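You operate a simulated robot arm through the tools that you are given. There is no shell and no other tool. Be economical: measure what you need, move in short steps, check, and stop when the job is done.

Carry out the task below with a simulated two-armed robot. There is one attempt and no reset: what you move stays moved.

## Task
Take the cone from the top of the towel table and put it on the cart top by the bin. Fetch the block and set it on the top of the sample table. Pull the upper cupboard drawer open. Any order will do.

The check looks at the end state, three seconds after you hand in, the way a careful person would. Anything else that was tipped, shoved, dropped, spilled or broken makes it a failure. Flat cloth is picked up by pressing the open fingertips on it (5 to 10 N) and closing them slowly along it; thin cloth reads only 2 to 8 mm in the jaws.

## Robot
Two 7-joint arms with two-finger grippers on one trunk, on a base that drives. Base frame: it is fixed to the floor where the robot stands at the start and does not move with it; the origin is under the middle of the robot, x ahead of it, y to its left, z up. Lengths are in mm, angles in degrees, forces in N, time in s.
The left shoulder is at the start at [40, 170, 1173], the right one opposite. With the tool pointing down near the work surface each hand reaches from about 100 to 660 mm from the robot's upright axis, wherever it stands, measured 20 degrees to its own side. Places, roughly: block [-1000, 6000, 750]; cart top by the bin (24x23 cm) [1320, 2160, 820]; top of the sample table [-1300, 4900, 800]; upper cupboard drawer [-1300, 1500, 300]. Payload 2.69 kg a hand.
The TCP of each hand is the grasp point between the finger pads, 20 mm short of the fingertips. In the tool frame z runs along the fingers and y along their closing line. The gripper opens to 100 mm. The gripper's body begins 63 mm behind the TCP.
Orientation is that of the tool frame in the base frame, as a unit quaternion [x, y, z, w]. With the fingers straight down and closing along the base's y, the tool's x points along the base's -x, its y along +y and its z along -z.

## Interface
- The arms move only by the tool nudge_tool. It takes "left_steps", "right_steps" or both (then of equal length, played together; a hand with none holds still); each is a list of rows, each a list of 7 numbers: the shift along the base's x, y, z in units of 40 mm (1.0 is 40 mm), then the turn, a rotation vector about the base's x, y, z in units of 8 degrees (1.0 is 8 degrees), then the opening, from 0 (shut) to 1 (fully open). In form: [[x, y, z, rx, ry, rz, claw], ...]. A call has 1 to 10 rows; each row shifts and turns the commanded pose from where the row before left it. A call with a number of a shift or a turn outside -1 to 1 is refused whole. Rows are played at 5 a second. More than 50 mm and 8.6 degrees between two rows, or a gripper value outside its range, and nothing of the call is played. A pose out of reach is approached as far as the arm can. The call stops where the force on the tool passes 40 N (or 10 N more than at its start, if that is more) or the arm is blocked; 0.2 s more then pass. The fingers move at their own pace (about 108 mm/s each) and stop on an object; they squeeze with about 29 N. The grip force told is the motor's: it shows also when the fingers shut on nothing. Time passes only in rows, and 0.2 s behind the last, so rows that do not move let the fingers close. The reply holds the time, the measured pose of the TCP, the force on the tool along the base axes, the opening and the grip force, in the units named above and with some noise, with the torque about the TCP (base axes, N m) and any sound that the robot's microphone picked up.
- Cameras (640 x 400 px; columns grow to the right, rows downward): "scene" is now at [184.1, -19, 1107.6]; the picture's right is [-0.15, -0.99, 0.00], its down [-0.22, 0.03, -0.97] and it looks along [0.96, -0.14, -0.22] (base axes); focal length 267 px, centre (320, 200). "left" rides on the left gripper at [70, 19, -99] in its tool frame; the picture's right is [-0.26, 0.97, 0.00], its down [-0.75, -0.20, -0.63] and it looks along [-0.61, -0.16, 0.78] (tool axes); focal length 230 px, centre (320, 200). "right" rides on the right gripper at [70, -19, -99] in its tool frame; the picture's right is [0.26, 0.97, 0.00], its down [-0.75, 0.20, -0.63] and it looks along [-0.61, 0.16, 0.78] (tool axes); focal length 230 px, centre (320, 200). There is no depth. A picture from a camera that has moved, and an enlarged one, comes with that camera's place and axes in the base frame and with its lens. The place of the scene camera against the robot may be out by one fixed shift of up to 12 mm in any direction.
- get_image(camera): a new picture of that camera. The clock stands still meanwhile.
- raise_lower(by): slides the trunk up (or, below 0, down) by that many mm; the arms and the scene camera ride with it, the base frame stays. It gives what a move gives, with no picture.
- steer(legs): drives the robot by 1 to 6 legs, each [ahead, turn to the left] in mm and degrees, along the robot's own axes; the way and the turn of a leg run together, so that a leg with both is an arc; at most 1500 mm and 180 degrees a leg. The arms and the cameras ride along, it lands a little off, and it stops where it bumps. It gives what a move gives.
- head_to(pan, tilt): turns the head with the scene camera to pan (to the left, within 60 degrees either way) and tilt (down, from -29 to 69), counted from straight ahead of the robot. It gives what a move gives.
- zoom(camera, box): a new picture of the part [left, top, right, bottom] of that camera's present view, enlarged. The clock stands still meanwhile.
- finish_job(): hands the job in; it is judged then, once.

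Work in short steps. Places have to be worked out from the pictures, the camera data and where the tool is seen: move nearer, look again, correct. Check each grasp and each placing, and mend what went wrong. You have 165 turns and 130 pictures in all, those below and enlarged ones among them. Open the grippers and draw the arms clear of the work before you hand the job in, unless the task says otherwise; then end with one line.

The tools are called after "Emit:" as name(argument=value, ...) on one line, values as JSON. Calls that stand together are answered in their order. nudge_tool: Moves the arms, as the interface text tells. Its arguments: {"type":"object","properties":{"left_steps":{"type":"array","items":{"type":"array","items":{"type":"number"}}},"right_steps":{"type":"array","items":{"type":"array","items":{"type":"number"}}}},"required":[]} The other tools are called the same way: raise_lower (by) slides the trunk up or down; steer (legs) drives the base; head_to (pan, tilt) turns the head that bears the scene camera; get_image (camera) takes a picture; zoom (camera, box) takes an enlarged picture of a part of a camera's view; finish_job () hands the job in.

At the start:

```text
time_s: 0.0
left_ee_pos: [407.8, 142.6, 1021.6]
left_orientation: [0.002, 1.0, 0.001, -0.001]
left_ft_force: [0.0, 0.1, 0.7]
left_ft_torque: [0.02, 0.01, -0.01]
left_opening: 99.7
left_finger_force: 0.1
right_ee_pos: [395.8, -169.6, 1054.3]
right_orientation: [0.001, 1.0, 0.0, -0.001]
right_ft_force: [-0.1, -0.9, 0.1]
right_ft_torque: [-0.01, 0.04, 0.0]
right_opening: 100.0
right_finger_force: 0.0
trunk travel left (down, up): [-400.0, 290.0]
robot x, y, heading: [3.1, -1.6, 0.3]
head pan, tilt: [-8.4, 11.9]
```

scene: 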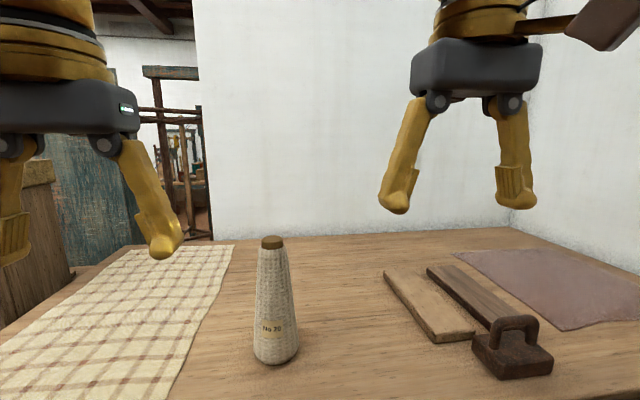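
right: 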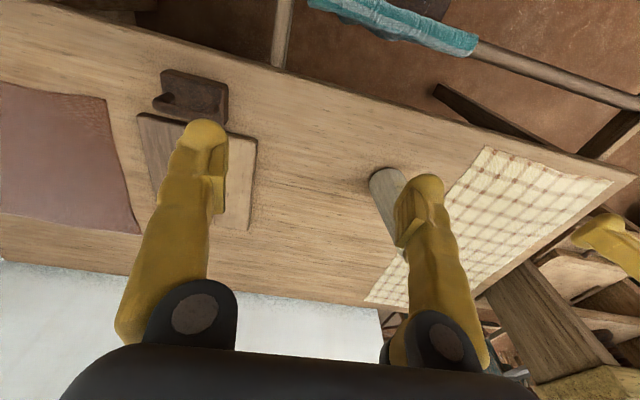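
left: 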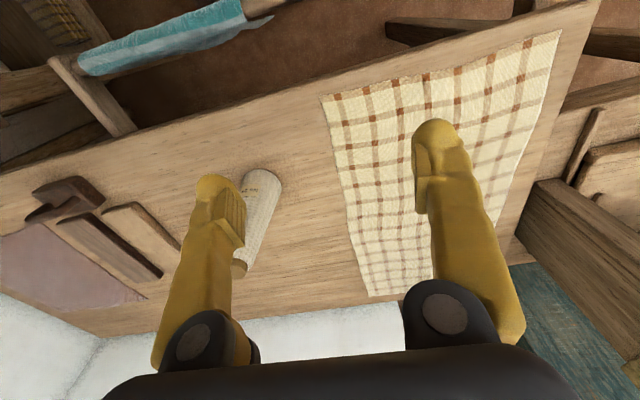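

The cone triangulates to about (547, -2), top at z≈957 and table at ≈775. I move the open left hand above it and check.

Emit:
nudge_tool(left_steps=[[0.695, -0.72, 0, 0, 0, 0, 1], [0.695, -0.72, 0, 0, 0, 0, 1], [0.695, -0.72, 0, 0, 0, 0, 1], [0.695, -0.72, 0, 0, 0, 0, 1], [0.695, -0.72, 0, 0, 0, 0, 1], [0, 0, 0, 0, 0, 0, 1]])

Emit:
get_image(camera="left")

Emit:
get_image(camera="scene")

```text
time_s: 1.4
left_ee_pos: [539.0, 6.9, 1042.5]
left_orientation: [-0.015, 1.0, -0.014, 0.013]
left_ft_force: [0.3, 0.5, 0.6]
left_ft_torque: [0.0, 0.02, -0.01]
left_opening: 99.9
left_finger_force: 0.0
right_ee_pos: [378.8, -170.5, 1061.3]
right_orientation: [0.0, 1.0, 0.001, 0.008]
right_ft_force: [-0.1, 0.4, -0.1]
right_ft_torque: [0.0, 0.02, 0.0]
right_opening: 100.2
right_finger_force: 0.1
trunk travel left (down, up): [-400.0, 290.0]
robot x, y, heading: [-3.5, 0.9, 0.0]
head pan, tilt: [-8.4, 11.9]
```

```text
126 pictures are left
camera left: at [464.7, 26.6, 1137.8], right [0.23, 0.97, -0.02], down [0.74, -0.16, 0.65], along [0.63, -0.17, -0.76], focal length 230 px, centre (320, 200)
```

left: 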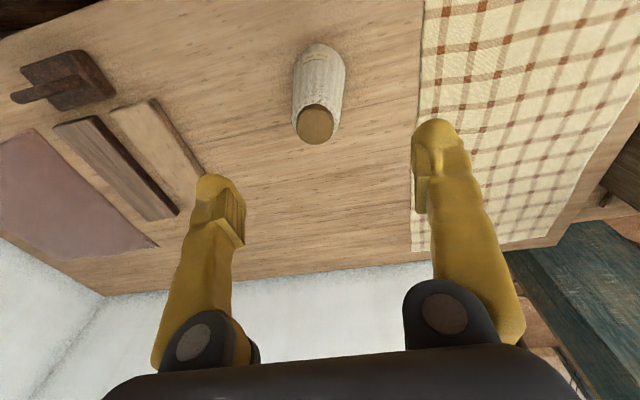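

```text
125 pictures are left
camera scene: at [183.9, -19.3, 1107.6], right [-0.15, -0.99, 0.0], down [-0.22, 0.03, -0.97], along [0.96, -0.14, -0.22], focal length 267 px, centre (320, 200)
```

scene: 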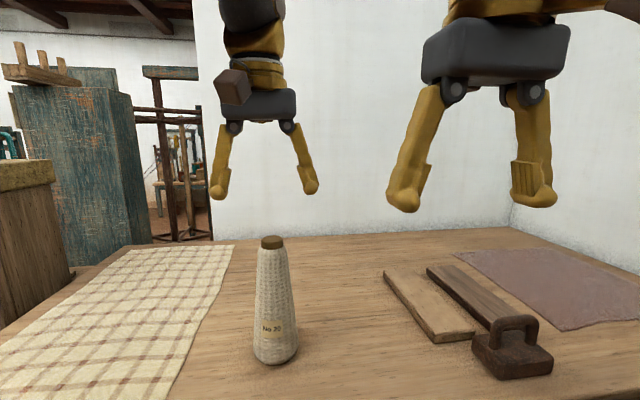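

The cone's top is near x≈540, y≈1, between the fingers. I let the arm settle and come down part of the way, then check.

Emit:
nudge_tool(left_steps=[[0, 0, 0, 0, 0, 0, 1], [0, -0.05, -0.5, 0, 0, 0, 1], [0, -0.05, -0.5, 0, 0, 0, 1], [0, 0, 0, 0, 0, 0, 1], [0, 0, 0, 0, 0, 0, 1]])

Emit:
get_image(camera="left")

Emit:
get_image(camera="scene")

```text
time_s: 2.6
left_ee_pos: [542.9, 11.3, 995.5]
left_orientation: [-0.022, 1.0, -0.017, 0.007]
left_ft_force: [-1.3, -0.3, -0.3]
left_ft_torque: [0.01, -0.01, -0.02]
left_opening: 100.2
left_finger_force: 0.0
right_ee_pos: [380.6, -170.3, 1060.6]
right_orientation: [0.001, 1.0, 0.0, 0.008]
right_ft_force: [0.0, -0.9, -0.1]
right_ft_torque: [0.0, 0.01, -0.02]
right_opening: 100.0
right_finger_force: 0.0
trunk travel left (down, up): [-400.0, 290.0]
robot x, y, heading: [-1.9, -2.0, -0.0]
head pan, tilt: [-8.4, 11.9]
```

```text
124 pictures are left
camera left: at [469.1, 30.2, 1092.6], right [0.21, 0.98, -0.03], down [0.75, -0.14, 0.65], along [0.63, -0.16, -0.76], focal length 230 px, centre (320, 200)
```

left: 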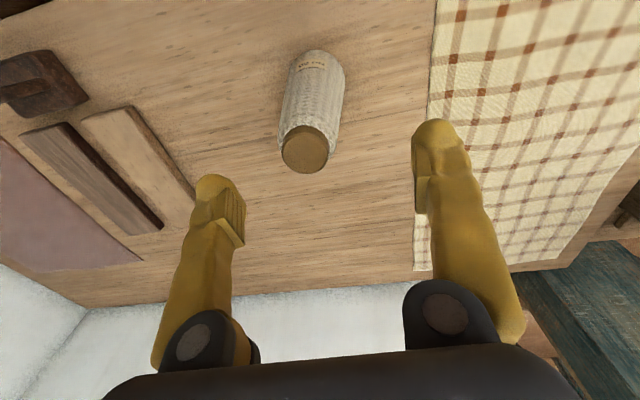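

```text
123 pictures are left
camera scene: at [184.2, -19.0, 1107.6], right [-0.15, -0.99, 0.0], down [-0.22, 0.03, -0.97], along [0.96, -0.14, -0.22], focal length 267 px, centre (320, 200)
```

scene: 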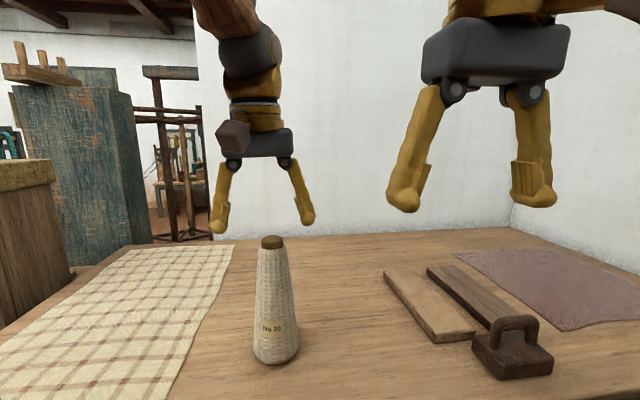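

Consistent estimates put the cone at (543, -2) with its top at ≈945. I correct y, take out the 2° tilt, and descend a little.

Emit:
nudge_tool(left_steps=[[0, -0.32, 0, 0.24, 0.1, -0.3, 1], [0, 0, 0, 0, 0, 0, 1], [0, 0, -0.5, 0, 0, 0, 1], [0, 0, -0.4, 0, 0, 0, 1], [0, 0, 0, 0, 0, 0, 1]])

Emit:
get_image(camera="left")

```text
time_s: 4.0
left_ee_pos: [529.2, 8.4, 965.8]
left_orientation: [-0.016, 1.0, -0.004, 0.004]
left_ft_force: [-1.1, 0.2, 0.3]
left_ft_torque: [-0.01, -0.1, 0.01]
left_opening: 100.0
left_finger_force: 0.0
right_ee_pos: [358.4, -169.9, 1068.5]
right_orientation: [0.0, 1.0, -0.001, 0.019]
right_ft_force: [-1.6, -0.1, -0.3]
right_ft_torque: [-0.01, -0.08, -0.02]
right_opening: 100.0
right_finger_force: 0.2
trunk travel left (down, up): [-400.0, 290.0]
robot x, y, heading: [-2.7, 2.7, 0.1]
head pan, tilt: [-8.4, 11.9]
stopped in row 5 (left hand): the arm was blocked; the commanded pose is now the measured one
```

```text
122 pictures are left
camera left: at [456.8, 26.6, 1063.9], right [0.23, 0.97, -0.01], down [0.75, -0.17, 0.64], along [0.62, -0.15, -0.77], focal length 230 px, centre (320, 200)
```

left: 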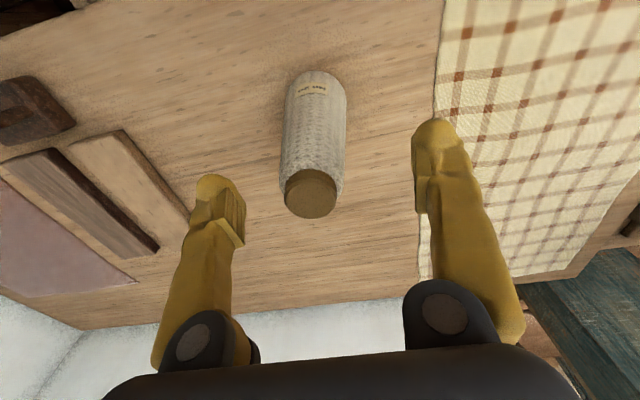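

The arm was "blocked" and the right hand has drifted too, so the upper links probably touch. I move the right hand outward, away from the left arm.

Emit:
nudge_tool(right_steps=[[0, -0.9, 0, 0, 0, 0, 1], [0, -0.9, 0, 0, 0, 0, 1], [0, -0.9, 0, 0, 0, 0, 1], [0, 0, 0, 0, 0, 0, 1]])

Emit:
get_image(camera="scene")

```text
time_s: 5.0
left_ee_pos: [534.7, 6.6, 968.8]
left_orientation: [-0.015, 1.0, -0.006, 0.005]
left_ft_force: [-0.5, 0.1, -0.4]
left_ft_torque: [-0.04, -0.01, 0.0]
left_opening: 100.1
left_finger_force: 0.1
right_ee_pos: [361.6, -274.5, 1065.1]
right_orientation: [0.0, 1.0, 0.001, 0.016]
right_ft_force: [0.7, 0.0, 1.1]
right_ft_torque: [-0.01, -0.01, -0.02]
right_opening: 100.1
right_finger_force: 0.2
trunk travel left (down, up): [-400.0, 290.0]
robot x, y, heading: [-2.1, -2.0, -0.0]
head pan, tilt: [-8.4, 11.9]
```

```text
121 pictures are left
camera scene: at [184.2, -18.6, 1107.6], right [-0.15, -0.99, 0.0], down [-0.22, 0.03, -0.97], along [0.96, -0.14, -0.22], focal length 267 px, centre (320, 200)
```

scene: 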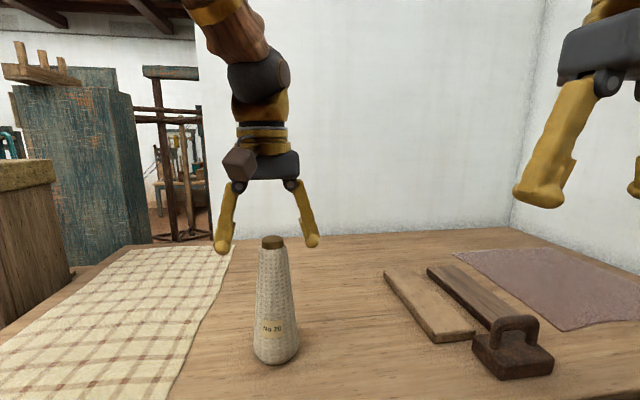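

The hand straddles the cone. I try a small correction in x and y, then a small descent, to see whether the arm follows.

Emit:
nudge_tool(left_steps=[[0.2, -0.2, 0, 0.2, 0, 0, 1], [0, 0, 0, 0, 0, 0, 1], [0, 0, -0.3, 0, 0, 0, 1], [0, 0, 0, 0, 0, 0, 1]])

```text
time_s: 6.0
left_ee_pos: [549.6, 7.2, 962.7]
left_orientation: [-0.029, 1.0, 0.0, 0.008]
left_ft_force: [0.7, 0.4, -0.5]
left_ft_torque: [0.0, -0.03, 0.0]
left_opening: 100.2
left_finger_force: 0.1
right_ee_pos: [361.4, -274.7, 1064.5]
right_orientation: [0.001, 1.0, 0.001, 0.016]
right_ft_force: [0.2, -0.1, -0.5]
right_ft_torque: [0.0, -0.02, 0.02]
right_opening: 100.1
right_finger_force: 0.0
trunk travel left (down, up): [-400.0, 290.0]
robot x, y, heading: [0.8, -1.0, -0.1]
head pan, tilt: [-8.4, 11.9]
```

The arm refuses to go further to -y (awkward across the body). I lift clear and turn the base right so that the cone sits on the left hand's own side.

Emit:
nudge_tool(left_steps=[[0, 0, 0.8, 0, 0, 0, 1], [0, 0, 0.8, 0, 0, 0, 1], [0, 0, 0, 0, 0, 0, 1]])

Emit:
steer(legs=[[0, -18]])

```text
time_s: 7.0
left_ee_pos: [513.8, 18.4, 978.7]
left_orientation: [-0.035, 0.999, 0.001, -0.04]
left_ft_force: [-1.6, -0.1, 0.4]
left_ft_torque: [0.01, -0.1, -0.06]
left_opening: 100.1
left_finger_force: 0.0
right_ee_pos: [342.1, -274.6, 1072.6]
right_orientation: [0.001, 1.0, 0.0, 0.026]
right_ft_force: [-0.9, 0.3, 0.7]
right_ft_torque: [-0.05, -0.1, 0.03]
right_opening: 100.1
right_finger_force: 0.2
trunk travel left (down, up): [-400.0, 290.0]
robot x, y, heading: [1.9, -0.6, 0.0]
head pan, tilt: [-8.4, 11.9]
stopped in row 3 (left hand): the arm was blocked; the commanded pose is now the measured one
```

```text
time_s: 8.4
left_ee_pos: [499.7, -141.8, 983.5]
left_orientation: [0.119, 0.992, 0.004, -0.036]
left_ft_force: [-0.4, -0.1, 0.2]
left_ft_torque: [0.0, 0.01, 0.0]
left_opening: 100.3
left_finger_force: 0.1
right_ee_pos: [246.3, -365.9, 1070.1]
right_orientation: [0.153, 0.988, -0.004, 0.023]
right_ft_force: [0.0, 0.2, -0.4]
right_ft_torque: [-0.01, -0.02, -0.04]
right_opening: 100.0
right_finger_force: 0.1
trunk travel left (down, up): [-400.0, 290.0]
robot x, y, heading: [-1.9, 4.8, -17.5]
head pan, tilt: [-8.4, 11.9]
```

Let me look at how things stand.

Emit:
get_image(camera="scene")

Emit:
get_image(camera="left")

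```text
120 pictures are left
camera scene: at [171.5, -71.9, 1107.7], right [-0.44, -0.9, 0.0], down [-0.2, 0.1, -0.97], along [0.88, -0.43, -0.22], focal length 267 px, centre (320, 200)
```

scene: 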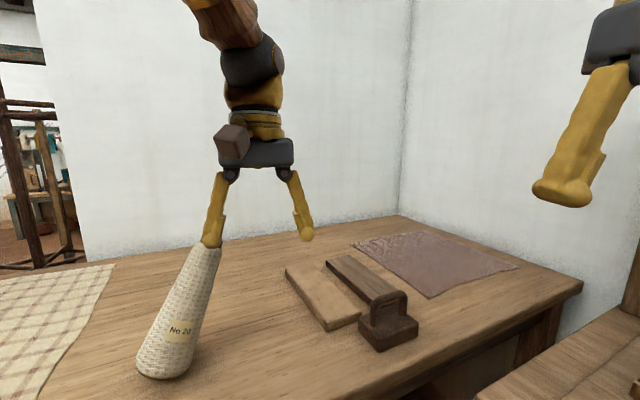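

```text
119 pictures are left
camera left: at [441.6, -108.3, 1087.1], right [0.48, 0.88, -0.02], down [0.73, -0.38, 0.57], along [0.5, -0.29, -0.82], focal length 230 px, centre (320, 200)
```

left: 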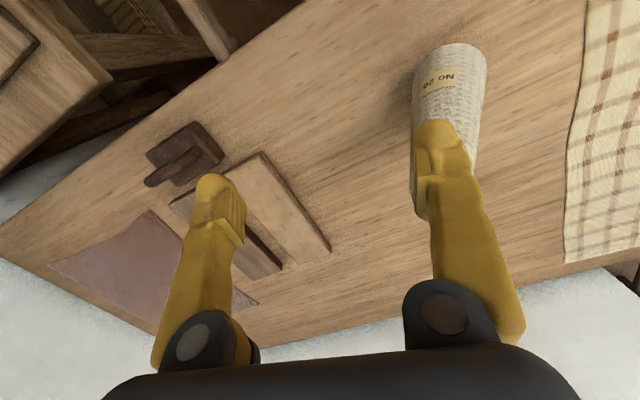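

The cone seems tilted against the left finger. I zoom in before moving.

Emit:
zoom(camera="scene", box=[100, 150, 340, 390])

Emit:
zoom(camera="left", box=[360, 20, 540, 250])

```text
1.67 times, centred on (220, 270) of scene
camera zoom: at [171.5, -71.9, 1107.7], right [-0.44, -0.9, 0.0], down [-0.2, 0.1, -0.97], along [0.88, -0.43, -0.22], focal length 444 px, centre (487, 83)
```

zoom: 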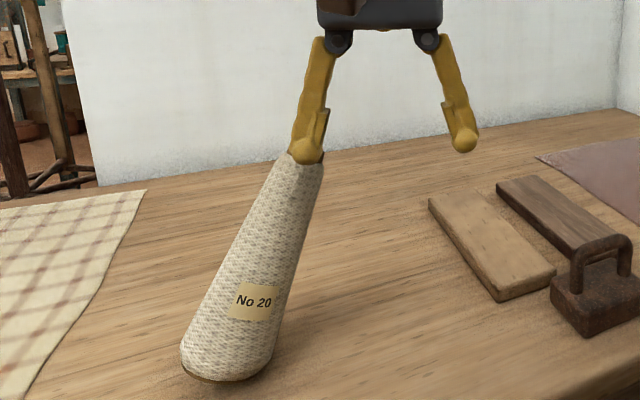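

```text
1.74 times, centred on (450, 135) of left
camera zoom: at [441.6, -108.3, 1087.1], right [0.48, 0.88, -0.02], down [0.73, -0.38, 0.57], along [0.5, -0.29, -0.82], focal length 400 px, centre (94, 313)
```

zoom: 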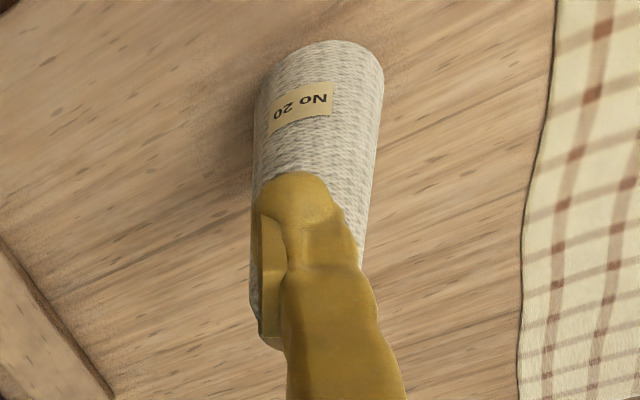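

The cone is leaning about 20° on the left finger, not fallen. I ease the finger back along its path slowly, so that the cone rights itself.

Emit:
nudge_tool(left_steps=[[0.05, 0.2, 0, 0, 0, 0, 1], [0.05, 0.2, 0, 0, 0, 0, 1], [0.05, 0.2, 0, 0, 0, 0, 1], [0.05, 0.2, 0, 0, 0, 0, 1], [0.05, 0.2, 0, 0, 0, 0, 1], [0.05, 0.2, 0, 0, 0, 0, 1]])

Emit:
get_image(camera="scene")

```text
time_s: 9.8
left_ee_pos: [497.1, -90.3, 990.8]
left_orientation: [0.117, 0.993, 0.003, -0.029]
left_ft_force: [0.7, -0.4, 0.8]
left_ft_torque: [-0.01, 0.02, 0.01]
left_opening: 100.2
left_finger_force: 0.0
right_ee_pos: [225.9, -358.7, 1060.0]
right_orientation: [0.153, 0.988, -0.001, 0.006]
right_ft_force: [-0.3, -1.2, 0.0]
right_ft_torque: [-0.04, 0.02, 0.04]
right_opening: 99.9
right_finger_force: 0.1
trunk travel left (down, up): [-400.0, 290.0]
robot x, y, heading: [-0.6, 1.4, -17.4]
head pan, tilt: [-8.4, 11.9]
```

```text
116 pictures are left
camera scene: at [172.2, -71.3, 1107.6], right [-0.44, -0.9, 0.0], down [-0.2, 0.09, -0.97], along [0.88, -0.43, -0.22], focal length 267 px, centre (320, 200)
```

scene: 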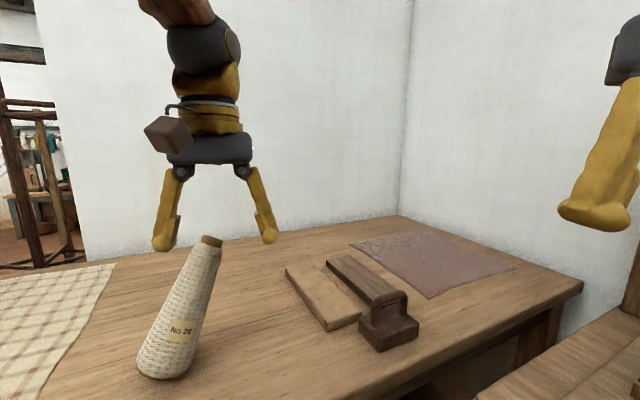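

The cone still appears leaned though the finger is away; I wait briefly and look from the left camera.

Emit:
nudge_tool(left_steps=[[0, 0, 0, 0, 0, 0, 1]])

Emit:
get_image(camera="left")

Emit:
get_image(camera="scene")

```text
time_s: 10.2
left_ee_pos: [497.2, -90.2, 990.9]
left_orientation: [0.119, 0.992, 0.004, -0.03]
left_ft_force: [-0.2, -0.7, 0.7]
left_ft_torque: [-0.04, 0.02, 0.04]
left_opening: 99.8
left_finger_force: 0.0
right_ee_pos: [225.9, -360.6, 1060.4]
right_orientation: [0.153, 0.988, 0.0, 0.004]
right_ft_force: [-0.1, 0.5, -0.1]
right_ft_torque: [-0.03, 0.01, 0.0]
right_opening: 99.9
right_finger_force: 0.0
trunk travel left (down, up): [-400.0, 290.0]
robot x, y, heading: [-0.9, 0.2, -17.5]
head pan, tilt: [-8.4, 11.9]
```

```text
115 pictures are left
camera left: at [437.7, -56.3, 1092.6], right [0.48, 0.88, -0.02], down [0.72, -0.38, 0.58], along [0.51, -0.29, -0.81], focal length 230 px, centre (320, 200)
```

left: 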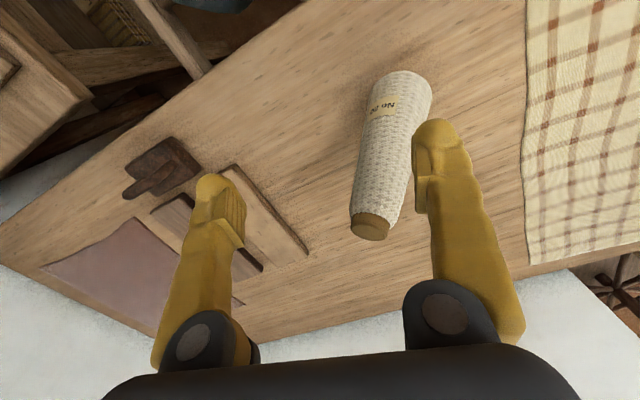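

```text
114 pictures are left
camera scene: at [172.1, -71.7, 1107.6], right [-0.44, -0.9, 0.0], down [-0.2, 0.09, -0.97], along [0.88, -0.43, -0.22], focal length 267 px, centre (320, 200)
```

scene: 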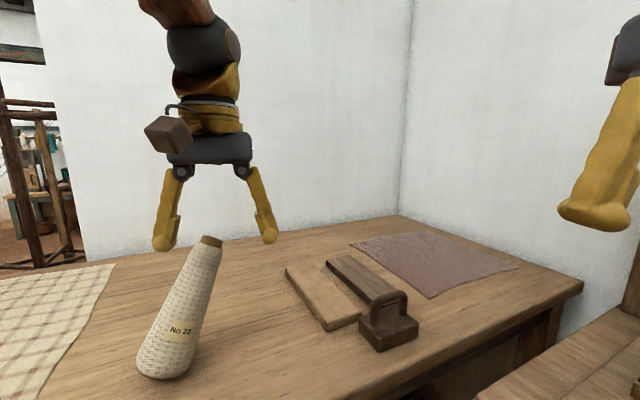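

The cone's apparent lean persists; I zoom at it to judge its contact with the table.

Emit:
zoom(camera="scene", box=[100, 220, 280, 400])

Emit:
zoom(camera="left", box=[320, 50, 500, 260])

```text
2.22 times, centred on (190, 310) of scene
camera zoom: at [172.1, -71.7, 1107.6], right [-0.44, -0.9, 0.0], down [-0.2, 0.09, -0.97], along [0.88, -0.43, -0.22], focal length 592 px, centre (609, -44)
```

zoom: 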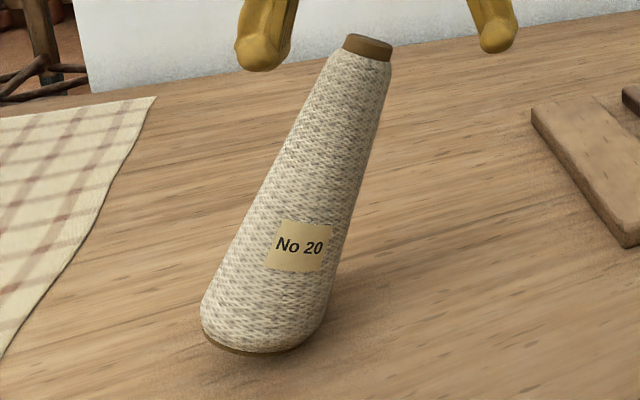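

```text
1.90 times, centred on (410, 155) of left
camera zoom: at [437.7, -56.3, 1092.6], right [0.48, 0.88, -0.02], down [0.72, -0.38, 0.58], along [0.51, -0.29, -0.81], focal length 438 px, centre (149, 286)
```

zoom: 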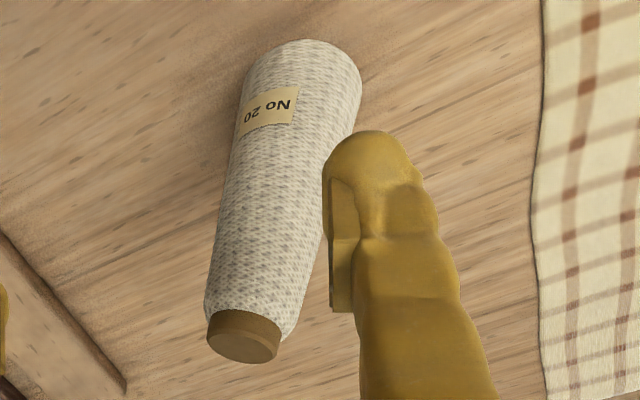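

The cone is statically leaning on its bottom rim toward roughly (+x, -y). I raise the trunk to clear it, to get a better view from both cameras.

Emit:
raise_lower(by=100)

Emit:
head_to(pan=17, tilt=35)

Emit:
get_image(camera="scene")

Emit:
get_image(camera="left")

```text
time_s: 11.5
left_ee_pos: [496.9, -90.1, 1089.8]
left_orientation: [0.118, 0.993, 0.003, -0.03]
left_ft_force: [-0.2, 0.6, 0.3]
left_ft_torque: [0.02, 0.01, 0.03]
left_opening: 100.0
left_finger_force: 0.0
right_ee_pos: [225.1, -360.0, 1157.5]
right_orientation: [0.153, 0.988, -0.001, 0.003]
right_ft_force: [0.5, -0.4, -0.2]
right_ft_torque: [0.02, -0.03, -0.01]
right_opening: 99.8
right_finger_force: 0.1
trunk travel left (down, up): [-500.0, 190.0]
robot x, y, heading: [-3.1, 0.8, -17.4]
head pan, tilt: [-8.4, 11.9]
```

```text
time_s: 12.4
left_ee_pos: [498.1, -90.6, 1090.3]
left_orientation: [0.118, 0.993, 0.004, -0.03]
left_ft_force: [-0.2, 0.6, 0.3]
left_ft_torque: [0.0, 0.0, 0.01]
left_opening: 100.1
left_finger_force: 0.2
right_ee_pos: [225.4, -359.5, 1157.9]
right_orientation: [0.153, 0.988, 0.0, 0.002]
right_ft_force: [0.2, 0.4, 0.5]
right_ft_torque: [-0.01, 0.0, 0.02]
right_opening: 100.1
right_finger_force: 0.0
trunk travel left (down, up): [-500.0, 190.0]
robot x, y, heading: [1.3, 3.2, -17.5]
head pan, tilt: [17.0, 35.0]
```

```text
111 pictures are left
camera scene: at [177.3, -32.5, 1170.7], right [-0.01, -1.0, -0.01], down [-0.59, 0.01, -0.81], along [0.81, -0.01, -0.59], focal length 267 px, centre (320, 200)
```

scene: 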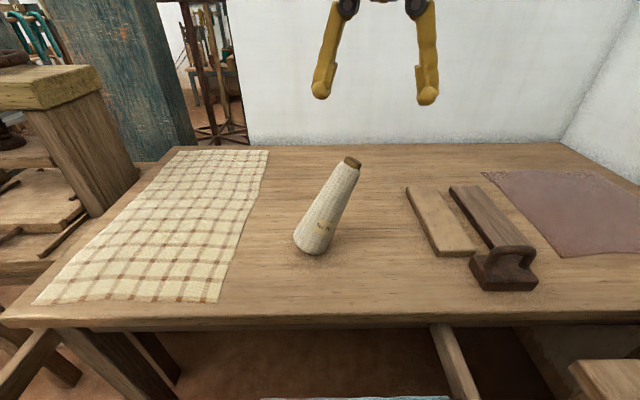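

```text
110 pictures are left
camera left: at [437.8, -56.7, 1192.5], right [0.48, 0.88, -0.02], down [0.72, -0.38, 0.58], along [0.51, -0.29, -0.81], focal length 230 px, centre (320, 200)
```

left: 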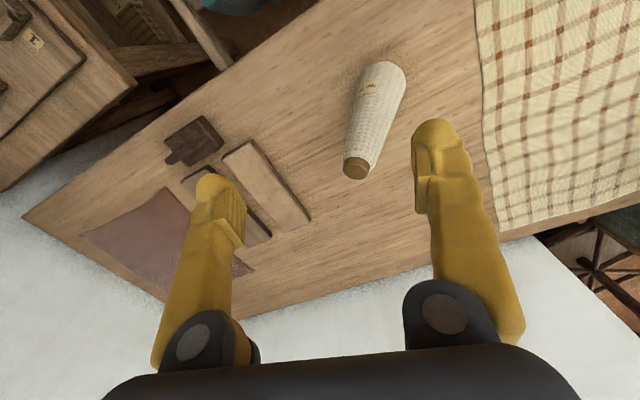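

Better triangulation: cone top at ≈(573,-86,952), base centre ≈(543,-10), leaning ~27° toward azimuth ≈-68°. I turn the base a bit more so the arm works on its own side, then orient the fingers along the lean, staying high.

Emit:
steer(legs=[[0, -9]])

Emit:
nudge_tool(left_steps=[[0, 0.3, 0, -0.1, -0.4, 0.9, 1], [0, 0.3, 0, 0, 0, 0.9, 1], [0, 0.3, 0, 0, 0, 0.9, 1], [0, 0.3, 0, 0, 0, 0.9, 1], [0, 0, 0, 0, 0, 0, 1]])

```text
time_s: 13.3
left_ee_pos: [457.8, -99.7, 1108.0]
left_orientation: [0.143, 0.99, 0.001, -0.01]
left_ft_force: [-0.6, 0.9, 0.0]
left_ft_torque: [-0.03, -0.06, 0.0]
left_opening: 99.8
left_finger_force: 0.1
right_ee_pos: [160.2, -351.2, 1143.7]
right_orientation: [0.176, 0.984, 0.004, -0.03]
right_ft_force: [-0.4, 0.5, 0.1]
right_ft_torque: [-0.01, -0.05, 0.0]
right_opening: 99.9
right_finger_force: 0.0
trunk travel left (down, up): [-500.0, 190.0]
robot x, y, heading: [1.8, 3.5, -19.9]
head pan, tilt: [17.0, 35.0]
stopped in leg 1: the robot was blocked; the commanded pose is now the measured one
```

```text
time_s: 14.5
left_ee_pos: [461.9, -52.4, 1104.7]
left_orientation: [-0.11, 0.994, 0.002, 0.016]
left_ft_force: [0.7, -0.4, -1.0]
left_ft_torque: [0.01, 0.01, -0.01]
left_opening: 99.9
left_finger_force: 0.0
right_ee_pos: [164.4, -353.1, 1142.7]
right_orientation: [0.175, 0.984, 0.005, -0.029]
right_ft_force: [0.7, 0.6, 0.2]
right_ft_torque: [0.05, 0.01, 0.0]
right_opening: 99.7
right_finger_force: 0.2
trunk travel left (down, up): [-500.0, 190.0]
robot x, y, heading: [3.6, 0.2, -20.2]
head pan, tilt: [17.0, 35.0]
```

The robot itself was blocked, and the right arm gets pushed: something touches on the right side. I look there.

Emit:
head_to(pan=-55, tilt=30)

Emit:
get_image(camera="scene")

Emit:
get_image(camera="right")

```text
time_s: 15.9
left_ee_pos: [462.4, -53.6, 1104.8]
left_orientation: [-0.109, 0.994, 0.0, 0.016]
left_ft_force: [0.1, -0.2, -0.3]
left_ft_torque: [0.03, 0.01, -0.05]
left_opening: 99.8
left_finger_force: 0.0
right_ee_pos: [165.6, -353.0, 1144.2]
right_orientation: [0.174, 0.984, 0.005, -0.029]
right_ft_force: [0.3, 0.4, -0.2]
right_ft_torque: [-0.01, 0.02, -0.01]
right_opening: 100.0
right_finger_force: 0.1
trunk travel left (down, up): [-500.0, 190.0]
robot x, y, heading: [-2.8, 2.6, -20.0]
head pan, tilt: [-55.0, 30.0]
```

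```text
109 pictures are left
camera scene: at [111.4, -122.5, 1179.0], right [-0.97, -0.26, 0.01], down [-0.14, 0.49, -0.86], along [0.22, -0.83, -0.51], focal length 267 px, centre (320, 200)
```

scene: 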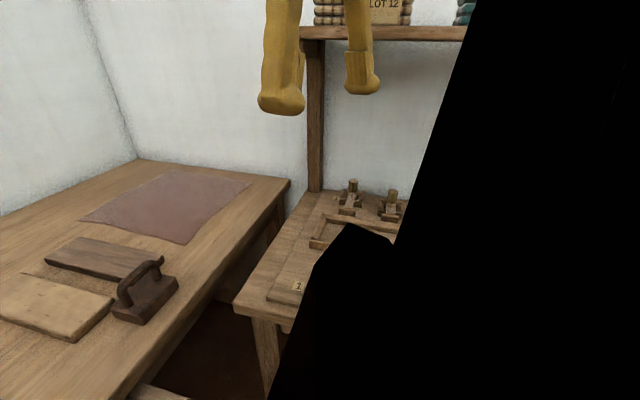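

```text
108 pictures are left
camera right: at [99.0, -348.2, 1246.8], right [0.09, 1.0, 0.01], down [0.81, -0.08, 0.58], along [0.58, -0.04, -0.81], focal length 230 px, centre (320, 200)
```

right: 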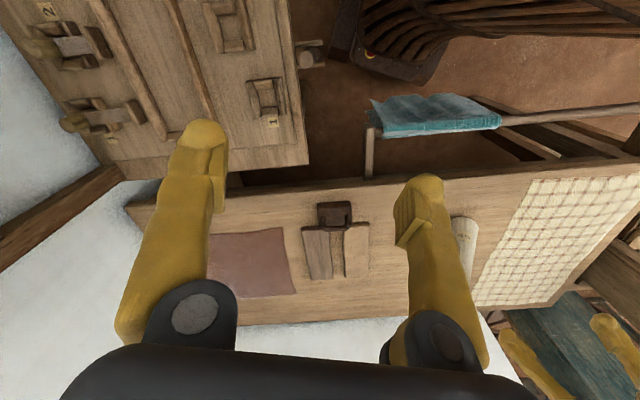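

The view to the right is filled by the right arm itself. I look up ahead to see the arm links.

Emit:
head_to(pan=0, tilt=-29)

Emit:
get_image(camera="scene")

```text
time_s: 17.2
left_ee_pos: [462.2, -52.9, 1104.2]
left_orientation: [-0.108, 0.994, 0.0, 0.016]
left_ft_force: [-0.5, 0.1, 0.4]
left_ft_torque: [0.01, -0.04, 0.02]
left_opening: 100.0
left_finger_force: 0.0
right_ee_pos: [164.6, -351.8, 1143.6]
right_orientation: [0.175, 0.984, 0.005, -0.029]
right_ft_force: [0.1, 0.3, 0.1]
right_ft_torque: [0.01, -0.02, -0.03]
right_opening: 100.0
right_finger_force: 0.1
trunk travel left (down, up): [-500.0, 190.0]
robot x, y, heading: [-0.5, 2.8, -20.1]
head pan, tilt: [0.0, -28.6]
```

```text
107 pictures are left
camera scene: at [152.3, -58.6, 1267.1], right [-0.34, -0.94, 0.0], down [0.44, -0.16, -0.89], along [0.83, -0.3, 0.46], focal length 267 px, centre (320, 200)
```

scene: 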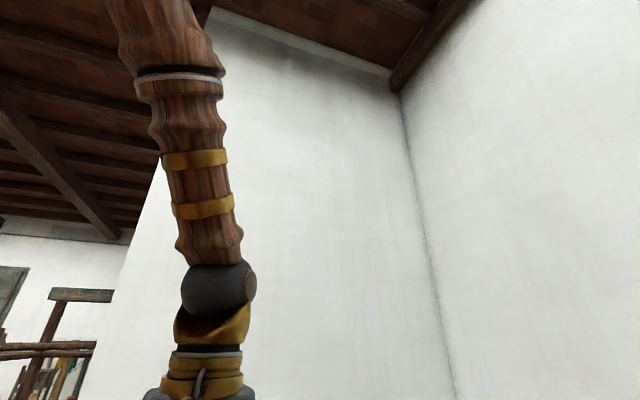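

No contact visible on the left arm. I test whether the left hand follows a slow move ahead at this safe height.

Emit:
nudge_tool(left_steps=[[0.5, 0, 0, 0, 0, 0, 1], [0.5, 0, 0, 0, 0, 0, 1], [0.5, 0, 0, 0, 0, 0, 1], [0, 0, 0, 0, 0, 0, 1], [0, 0, 0, 0, 0, 0, 1]])

Emit:
head_to(pan=20, tilt=35)

Emit:
get_image(camera="scene")

Emit:
get_image(camera="left")

```text
time_s: 18.4
left_ee_pos: [521.7, -52.7, 1106.2]
left_orientation: [-0.109, 0.994, 0.002, 0.015]
left_ft_force: [0.9, 0.6, -0.1]
left_ft_torque: [0.03, -0.02, 0.01]
left_opening: 99.9
left_finger_force: 0.0
right_ee_pos: [164.1, -354.5, 1143.5]
right_orientation: [0.176, 0.984, 0.004, -0.029]
right_ft_force: [0.1, 0.7, 0.2]
right_ft_torque: [0.01, -0.01, 0.0]
right_opening: 100.1
right_finger_force: 0.0
trunk travel left (down, up): [-500.0, 190.0]
robot x, y, heading: [-0.5, -0.5, -19.9]
head pan, tilt: [0.0, -28.6]
```

```text
time_s: 19.7
left_ee_pos: [521.5, -52.5, 1103.9]
left_orientation: [-0.11, 0.994, 0.0, 0.016]
left_ft_force: [0.4, -0.4, -0.6]
left_ft_torque: [0.0, -0.01, -0.03]
left_opening: 100.0
left_finger_force: 0.0
right_ee_pos: [163.9, -353.0, 1143.5]
right_orientation: [0.175, 0.984, 0.005, -0.029]
right_ft_force: [-0.4, 0.4, 0.1]
right_ft_torque: [0.04, -0.03, -0.01]
right_opening: 100.1
right_finger_force: 0.0
trunk travel left (down, up): [-500.0, 190.0]
robot x, y, heading: [1.9, -1.5, -20.2]
head pan, tilt: [20.0, 35.0]
```

```text
106 pictures are left
camera scene: at [175.9, -35.1, 1170.8], right [0.0, -1.0, -0.01], down [-0.59, 0.01, -0.81], along [0.81, 0.0, -0.59], focal length 267 px, centre (320, 200)
```

scene: 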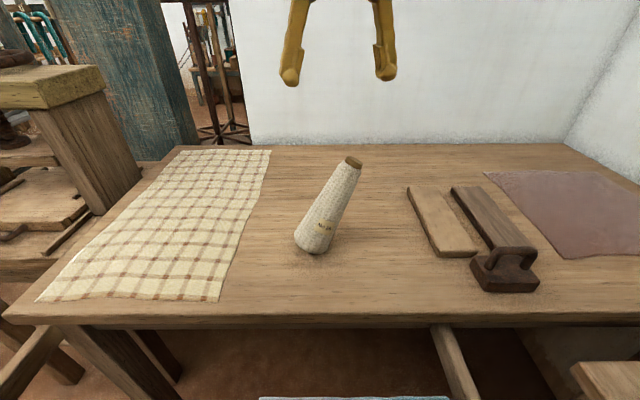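

```text
105 pictures are left
camera left: at [445.2, -49.7, 1201.4], right [0.04, 1.0, 0.01], down [0.76, -0.04, 0.65], along [0.65, -0.02, -0.76], focal length 230 px, centre (320, 200)
```

left: 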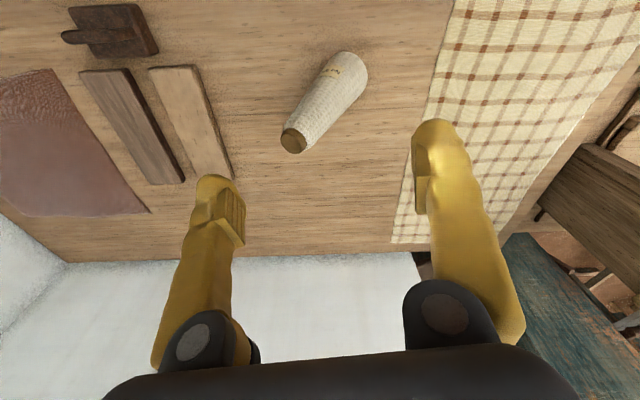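

The arm follows well now. I shift above the leaning cone with yaw +8° and lower the trunk 90 mm (tips stay above the cone top), then look.

Emit:
nudge_tool(left_steps=[[0.43, -0.14, 0, 0, -0.1, 0.5, 1], [0.43, -0.14, 0, 0, -0.1, 0.5, 1], [0, 0, 0, 0, 0, 0, 1]])

Emit:
raise_lower(by=-90)

Emit:
get_image(camera="scene")

Emit:
get_image(camera="left")

```text
time_s: 20.5
left_ee_pos: [556.2, -65.0, 1106.0]
left_orientation: [-0.179, 0.983, 0.001, 0.03]
left_ft_force: [-0.1, 0.2, -0.3]
left_ft_torque: [0.01, 0.01, -0.02]
left_opening: 100.0
left_finger_force: 0.1
right_ee_pos: [163.3, -352.1, 1144.7]
right_orientation: [0.176, 0.984, 0.005, -0.028]
right_ft_force: [0.4, 0.3, 0.5]
right_ft_torque: [-0.01, 0.01, 0.02]
right_opening: 100.0
right_finger_force: 0.0
trunk travel left (down, up): [-500.0, 190.0]
robot x, y, heading: [-2.1, 1.9, -20.2]
head pan, tilt: [20.0, 35.0]
```

```text
time_s: 21.8
left_ee_pos: [555.7, -64.2, 1015.1]
left_orientation: [-0.178, 0.984, 0.001, 0.029]
left_ft_force: [0.4, 0.5, 0.6]
left_ft_torque: [0.0, -0.04, -0.02]
left_opening: 100.1
left_finger_force: 0.1
right_ee_pos: [164.3, -354.0, 1053.2]
right_orientation: [0.176, 0.984, 0.004, -0.027]
right_ft_force: [0.0, -0.9, -0.1]
right_ft_torque: [-0.01, -0.01, 0.0]
right_opening: 100.2
right_finger_force: 0.0
trunk travel left (down, up): [-410.0, 280.0]
robot x, y, heading: [-2.1, 2.1, -20.2]
head pan, tilt: [20.0, 35.0]
```

```text
104 pictures are left
camera scene: at [174.3, -34.5, 1080.8], right [0.0, -1.0, -0.01], down [-0.59, 0.0, -0.81], along [0.81, 0.0, -0.59], focal length 267 px, centre (320, 200)
```

scene: 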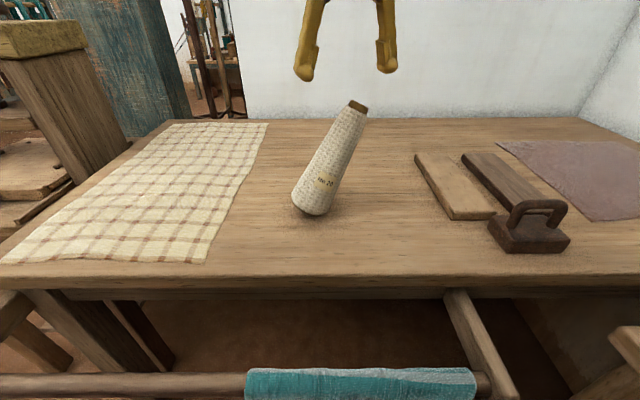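

```text
103 pictures are left
camera left: at [477.3, -72.4, 1109.1], right [-0.1, 1.0, 0.01], down [0.74, 0.07, 0.67], along [0.67, 0.07, -0.74], focal length 230 px, centre (320, 200)
```

left: 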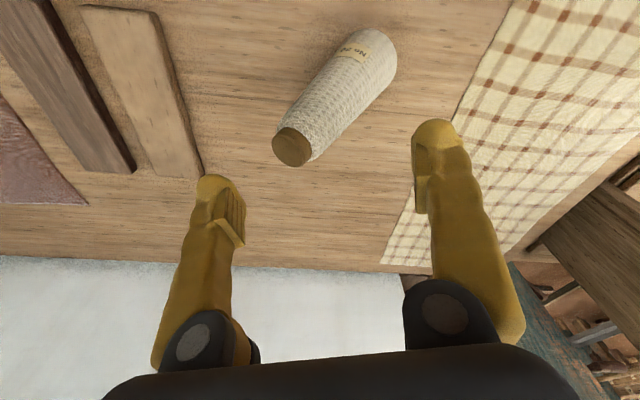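

Estimates: cone top (567,-82), base centre (531,-3); the fingers would straddle it. I level the tool and descend in slow steps to ~TCP 950, watching forces.

Emit:
nudge_tool(left_steps=[[0, 0, 0, -0.09, 0.4, 0, 1], [0, 0, -0.5, 0, 0, 0, 1], [0, 0, -0.5, 0, 0, 0, 1], [0, 0, -0.5, 0, 0, 0, 1], [0, 0, 0, 0, 0, 0, 1]])

Emit:
get_image(camera="scene")

Emit:
get_image(camera="left")

```text
time_s: 23.0
left_ee_pos: [553.7, -64.4, 955.6]
left_orientation: [-0.178, 0.984, -0.001, 0.001]
left_ft_force: [-0.4, -0.3, 0.1]
left_ft_torque: [0.0, 0.0, -0.04]
left_opening: 100.1
left_finger_force: 0.1
right_ee_pos: [164.8, -353.5, 1054.3]
right_orientation: [0.175, 0.984, 0.004, -0.028]
right_ft_force: [-0.7, -0.2, 0.6]
right_ft_torque: [-0.03, -0.01, 0.01]
right_opening: 99.7
right_finger_force: 0.1
trunk travel left (down, up): [-410.0, 280.0]
robot x, y, heading: [0.2, 2.8, -19.9]
head pan, tilt: [20.0, 35.0]
```

```text
102 pictures are left
camera scene: at [174.3, -34.5, 1080.8], right [0.0, -1.0, -0.01], down [-0.59, 0.0, -0.81], along [0.81, 0.0, -0.59], focal length 267 px, centre (320, 200)
```

scene: 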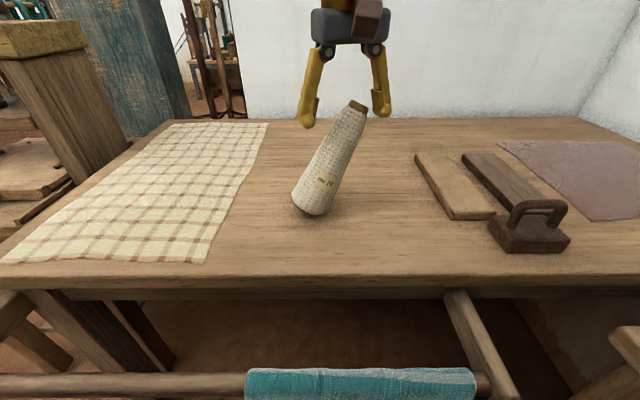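

```text
101 pictures are left
camera left: at [480.5, -71.5, 1053.6], right [-0.1, 1.0, 0.0], down [0.77, 0.08, 0.63], along [0.63, 0.06, -0.78], focal length 230 px, centre (320, 200)
```

left: 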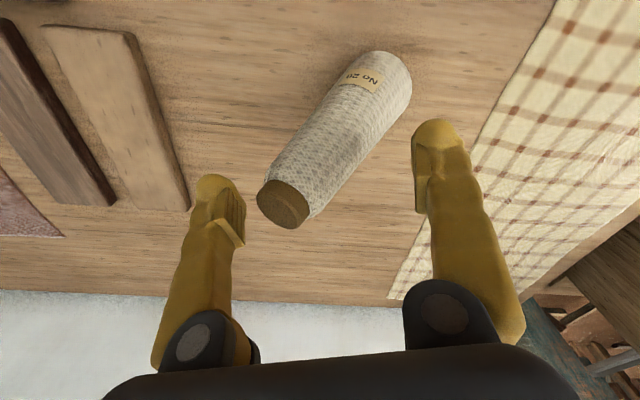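

The cone top lies 24 mm toward the pushing finger, inside the 50 mm half-opening. I descend a further 45 mm.

Emit:
nudge_tool(left_steps=[[0.1, 0, -0.4, 0, 0, 0, 1], [0, 0, -0.4, 0, 0, 0, 1], [0, 0, -0.3, 0, 0, 0, 1], [0, 0, 0, 0, 0, 0, 1]])

Emit:
get_image(camera="scene")

Emit:
get_image(camera="left")

```text
time_s: 24.0
left_ee_pos: [560.0, -65.5, 911.3]
left_orientation: [-0.178, 0.984, -0.001, 0.002]
left_ft_force: [-0.5, 0.0, -0.4]
left_ft_torque: [-0.03, -0.01, 0.0]
left_opening: 100.1
left_finger_force: 0.0
right_ee_pos: [163.4, -352.6, 1054.2]
right_orientation: [0.176, 0.984, 0.005, -0.027]
right_ft_force: [0.3, 0.2, 0.2]
right_ft_torque: [0.03, -0.01, 0.03]
right_opening: 100.0
right_finger_force: 0.1
trunk travel left (down, up): [-410.0, 280.0]
robot x, y, heading: [0.9, 0.4, -20.2]
head pan, tilt: [20.0, 35.0]
```

```text
100 pictures are left
camera scene: at [174.3, -34.5, 1080.8], right [0.0, -1.0, -0.01], down [-0.59, 0.0, -0.81], along [0.81, 0.0, -0.59], focal length 267 px, centre (320, 200)
```

scene: 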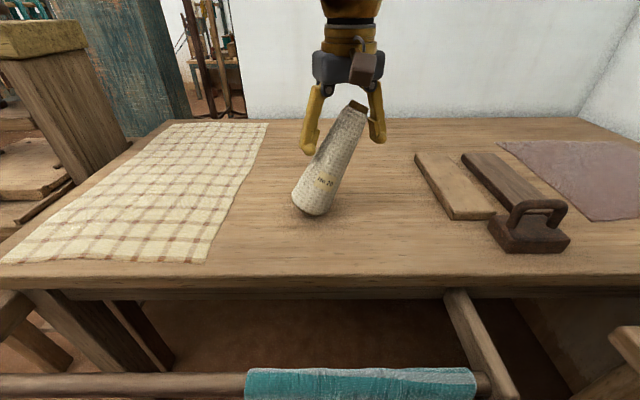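

```text
99 pictures are left
camera left: at [486.2, -72.0, 1009.4], right [-0.1, 1.0, 0.0], down [0.77, 0.08, 0.63], along [0.63, 0.06, -0.78], focal length 230 px, centre (320, 200)
```

left: 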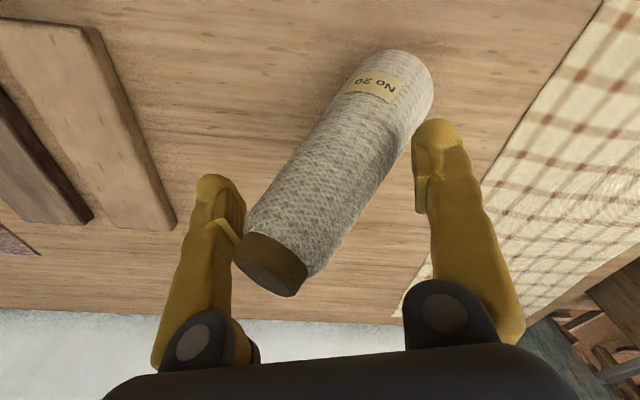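

The cone is straddled. I sweep slowly toward its base so the outer finger pushes it upright.

Emit:
nudge_tool(left_steps=[[-0.08, 0.18, 0, 0, 0, 0, 1], [-0.08, 0.18, 0, 0, 0, 0, 1], [-0.08, 0.18, 0, 0, 0, 0, 1], [-0.08, 0.18, 0, 0, 0, 0, 1], [-0.08, 0.18, 0, 0, 0, 0, 1], [0, 0, 0, 0, 0, 0, 1]])

Emit:
get_image(camera="scene")

Emit:
get_image(camera="left")

```text
time_s: 25.4
left_ee_pos: [542.7, -28.8, 911.3]
left_orientation: [-0.177, 0.984, 0.0, 0.002]
left_ft_force: [0.8, 0.2, 0.5]
left_ft_torque: [-0.01, -0.01, 0.01]
left_opening: 100.0
left_finger_force: 0.2
right_ee_pos: [164.9, -352.9, 1054.3]
right_orientation: [0.175, 0.984, 0.004, -0.027]
right_ft_force: [-0.2, 0.5, 0.4]
right_ft_torque: [0.01, 0.03, -0.03]
right_opening: 100.0
right_finger_force: 0.1
trunk travel left (down, up): [-410.0, 280.0]
robot x, y, heading: [-1.7, 1.0, -20.0]
head pan, tilt: [20.0, 35.0]
```

```text
98 pictures are left
camera scene: at [174.5, -34.6, 1080.7], right [0.0, -1.0, -0.01], down [-0.59, 0.0, -0.81], along [0.81, 0.0, -0.59], focal length 267 px, centre (320, 200)
```

scene: 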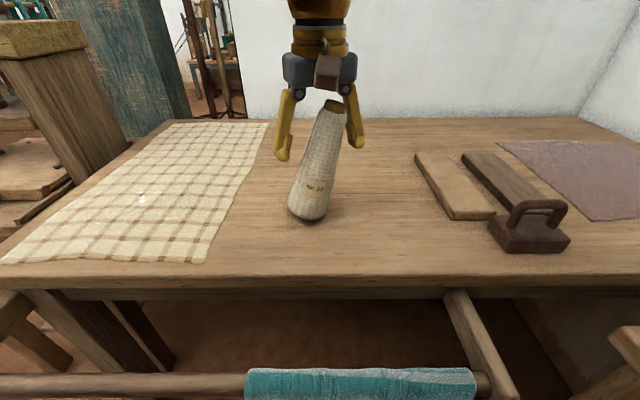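

```text
97 pictures are left
camera left: at [469.1, -35.0, 1009.2], right [-0.1, 1.0, 0.0], down [0.77, 0.08, 0.63], along [0.63, 0.06, -0.78], focal length 230 px, centre (320, 200)
```

left: 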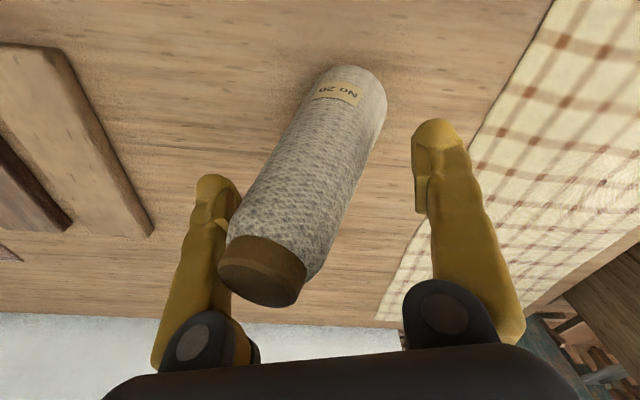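

It's righting nicely. I continue three more small steps and look.

Emit:
nudge_tool(left_steps=[[-0.07, 0.18, 0, 0, 0, 0, 1], [-0.07, 0.18, 0, 0, 0, 0, 1], [-0.07, 0.18, 0, 0, 0, 0, 1], [0, 0.1, 0, 0, 0, 0, 0.8], [0, 0, 0, 0, 0, 0, 0.7], [0, 0, 0, 0, 0, 0, 0.7]])

Emit:
get_image(camera="scene")

Emit:
get_image(camera="left")

```text
time_s: 26.8
left_ee_pos: [534.5, -2.7, 909.9]
left_orientation: [-0.177, 0.984, -0.001, 0.002]
left_ft_force: [0.5, 0.2, 0.7]
left_ft_torque: [-0.03, -0.01, -0.03]
left_opening: 70.1
left_finger_force: 0.1
right_ee_pos: [164.3, -353.4, 1054.1]
right_orientation: [0.176, 0.984, 0.005, -0.028]
right_ft_force: [0.3, -0.4, 1.1]
right_ft_torque: [0.0, -0.01, 0.0]
right_opening: 100.1
right_finger_force: 0.0
trunk travel left (down, up): [-410.0, 280.0]
robot x, y, heading: [-4.0, 2.6, -20.0]
head pan, tilt: [20.0, 35.0]
```

```text
96 pictures are left
camera scene: at [174.5, -34.5, 1080.7], right [0.0, -1.0, -0.01], down [-0.59, 0.0, -0.81], along [0.81, 0.0, -0.59], focal length 267 px, centre (320, 200)
```

scene: 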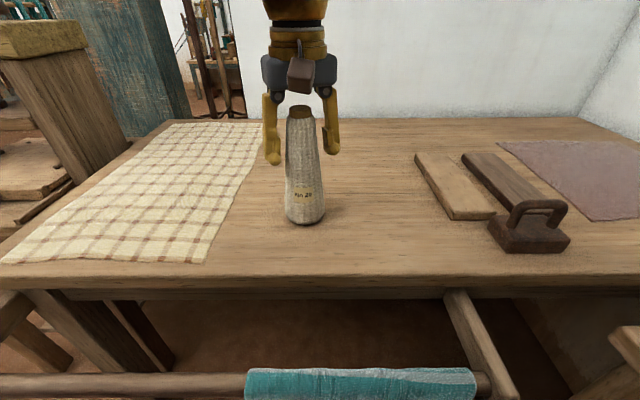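

```text
95 pictures are left
camera left: at [461.5, -9.1, 1008.2], right [-0.1, 1.0, 0.0], down [0.77, 0.08, 0.63], along [0.63, 0.06, -0.78], focal length 230 px, centre (320, 200)
```

left: 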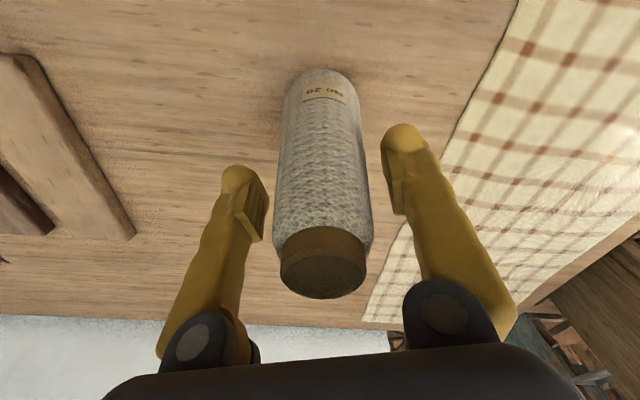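

The cone stands upright between the fingers. I shift 5 mm in x and close slowly.

Emit:
nudge_tool(left_steps=[[0.12, 0.03, 0, 0, 0, 0, 0.7], [0, 0, 0, 0, 0, 0, 0.6], [0, 0, 0, 0, 0, 0, 0.5], [0, 0, 0, 0, 0, 0, 0.4], [0, 0, 0, 0, 0, 0, 0.2], [0, 0, 0, 0, 0, 0, 0], [0, 0, 0, 0, 0, 0, 0], [0, 0, 0, 0, 0, 0, 0]])

Emit:
get_image(camera="left")

Emit:
get_image(camera="scene")

```text
time_s: 28.6
left_ee_pos: [540.5, -3.0, 909.1]
left_orientation: [-0.178, 0.984, 0.0, 0.001]
left_ft_force: [-1.0, 0.2, 0.4]
left_ft_torque: [0.05, 0.02, -0.01]
left_opening: 48.3
left_finger_force: 28.6
right_ee_pos: [164.2, -352.9, 1054.2]
right_orientation: [0.175, 0.984, 0.004, -0.028]
right_ft_force: [-1.0, -0.2, 0.0]
right_ft_torque: [0.01, -0.01, 0.0]
right_opening: 99.9
right_finger_force: 0.1
trunk travel left (down, up): [-410.0, 280.0]
robot x, y, heading: [-3.0, 1.0, -20.0]
head pan, tilt: [20.0, 35.0]
```

```text
94 pictures are left
camera left: at [466.6, -9.1, 1008.2], right [-0.1, 1.0, 0.0], down [0.77, 0.08, 0.63], along [0.63, 0.06, -0.78], focal length 230 px, centre (320, 200)
```

left: 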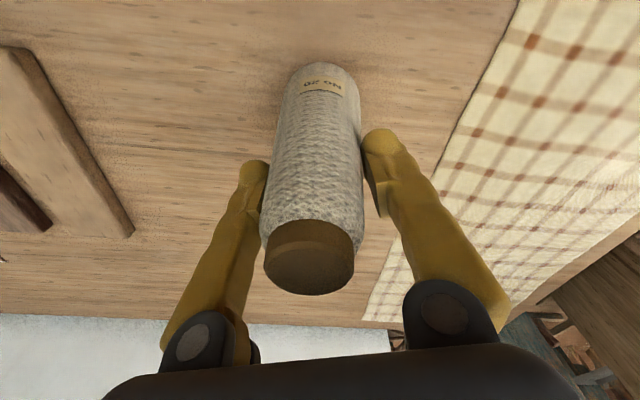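

```text
93 pictures are left
camera scene: at [174.3, -34.4, 1080.8], right [0.0, -1.0, -0.01], down [-0.59, 0.0, -0.81], along [0.81, 0.0, -0.59], focal length 267 px, centre (320, 200)
```

scene: 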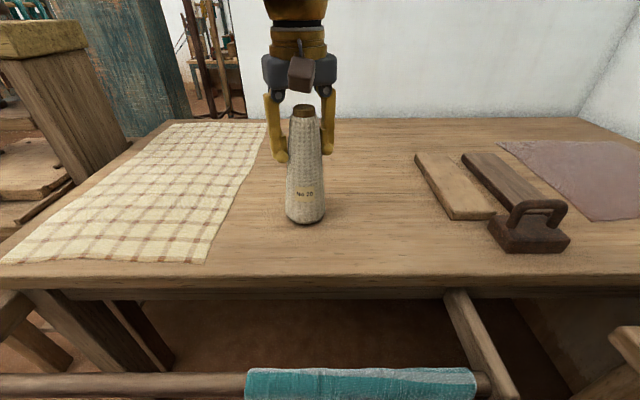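

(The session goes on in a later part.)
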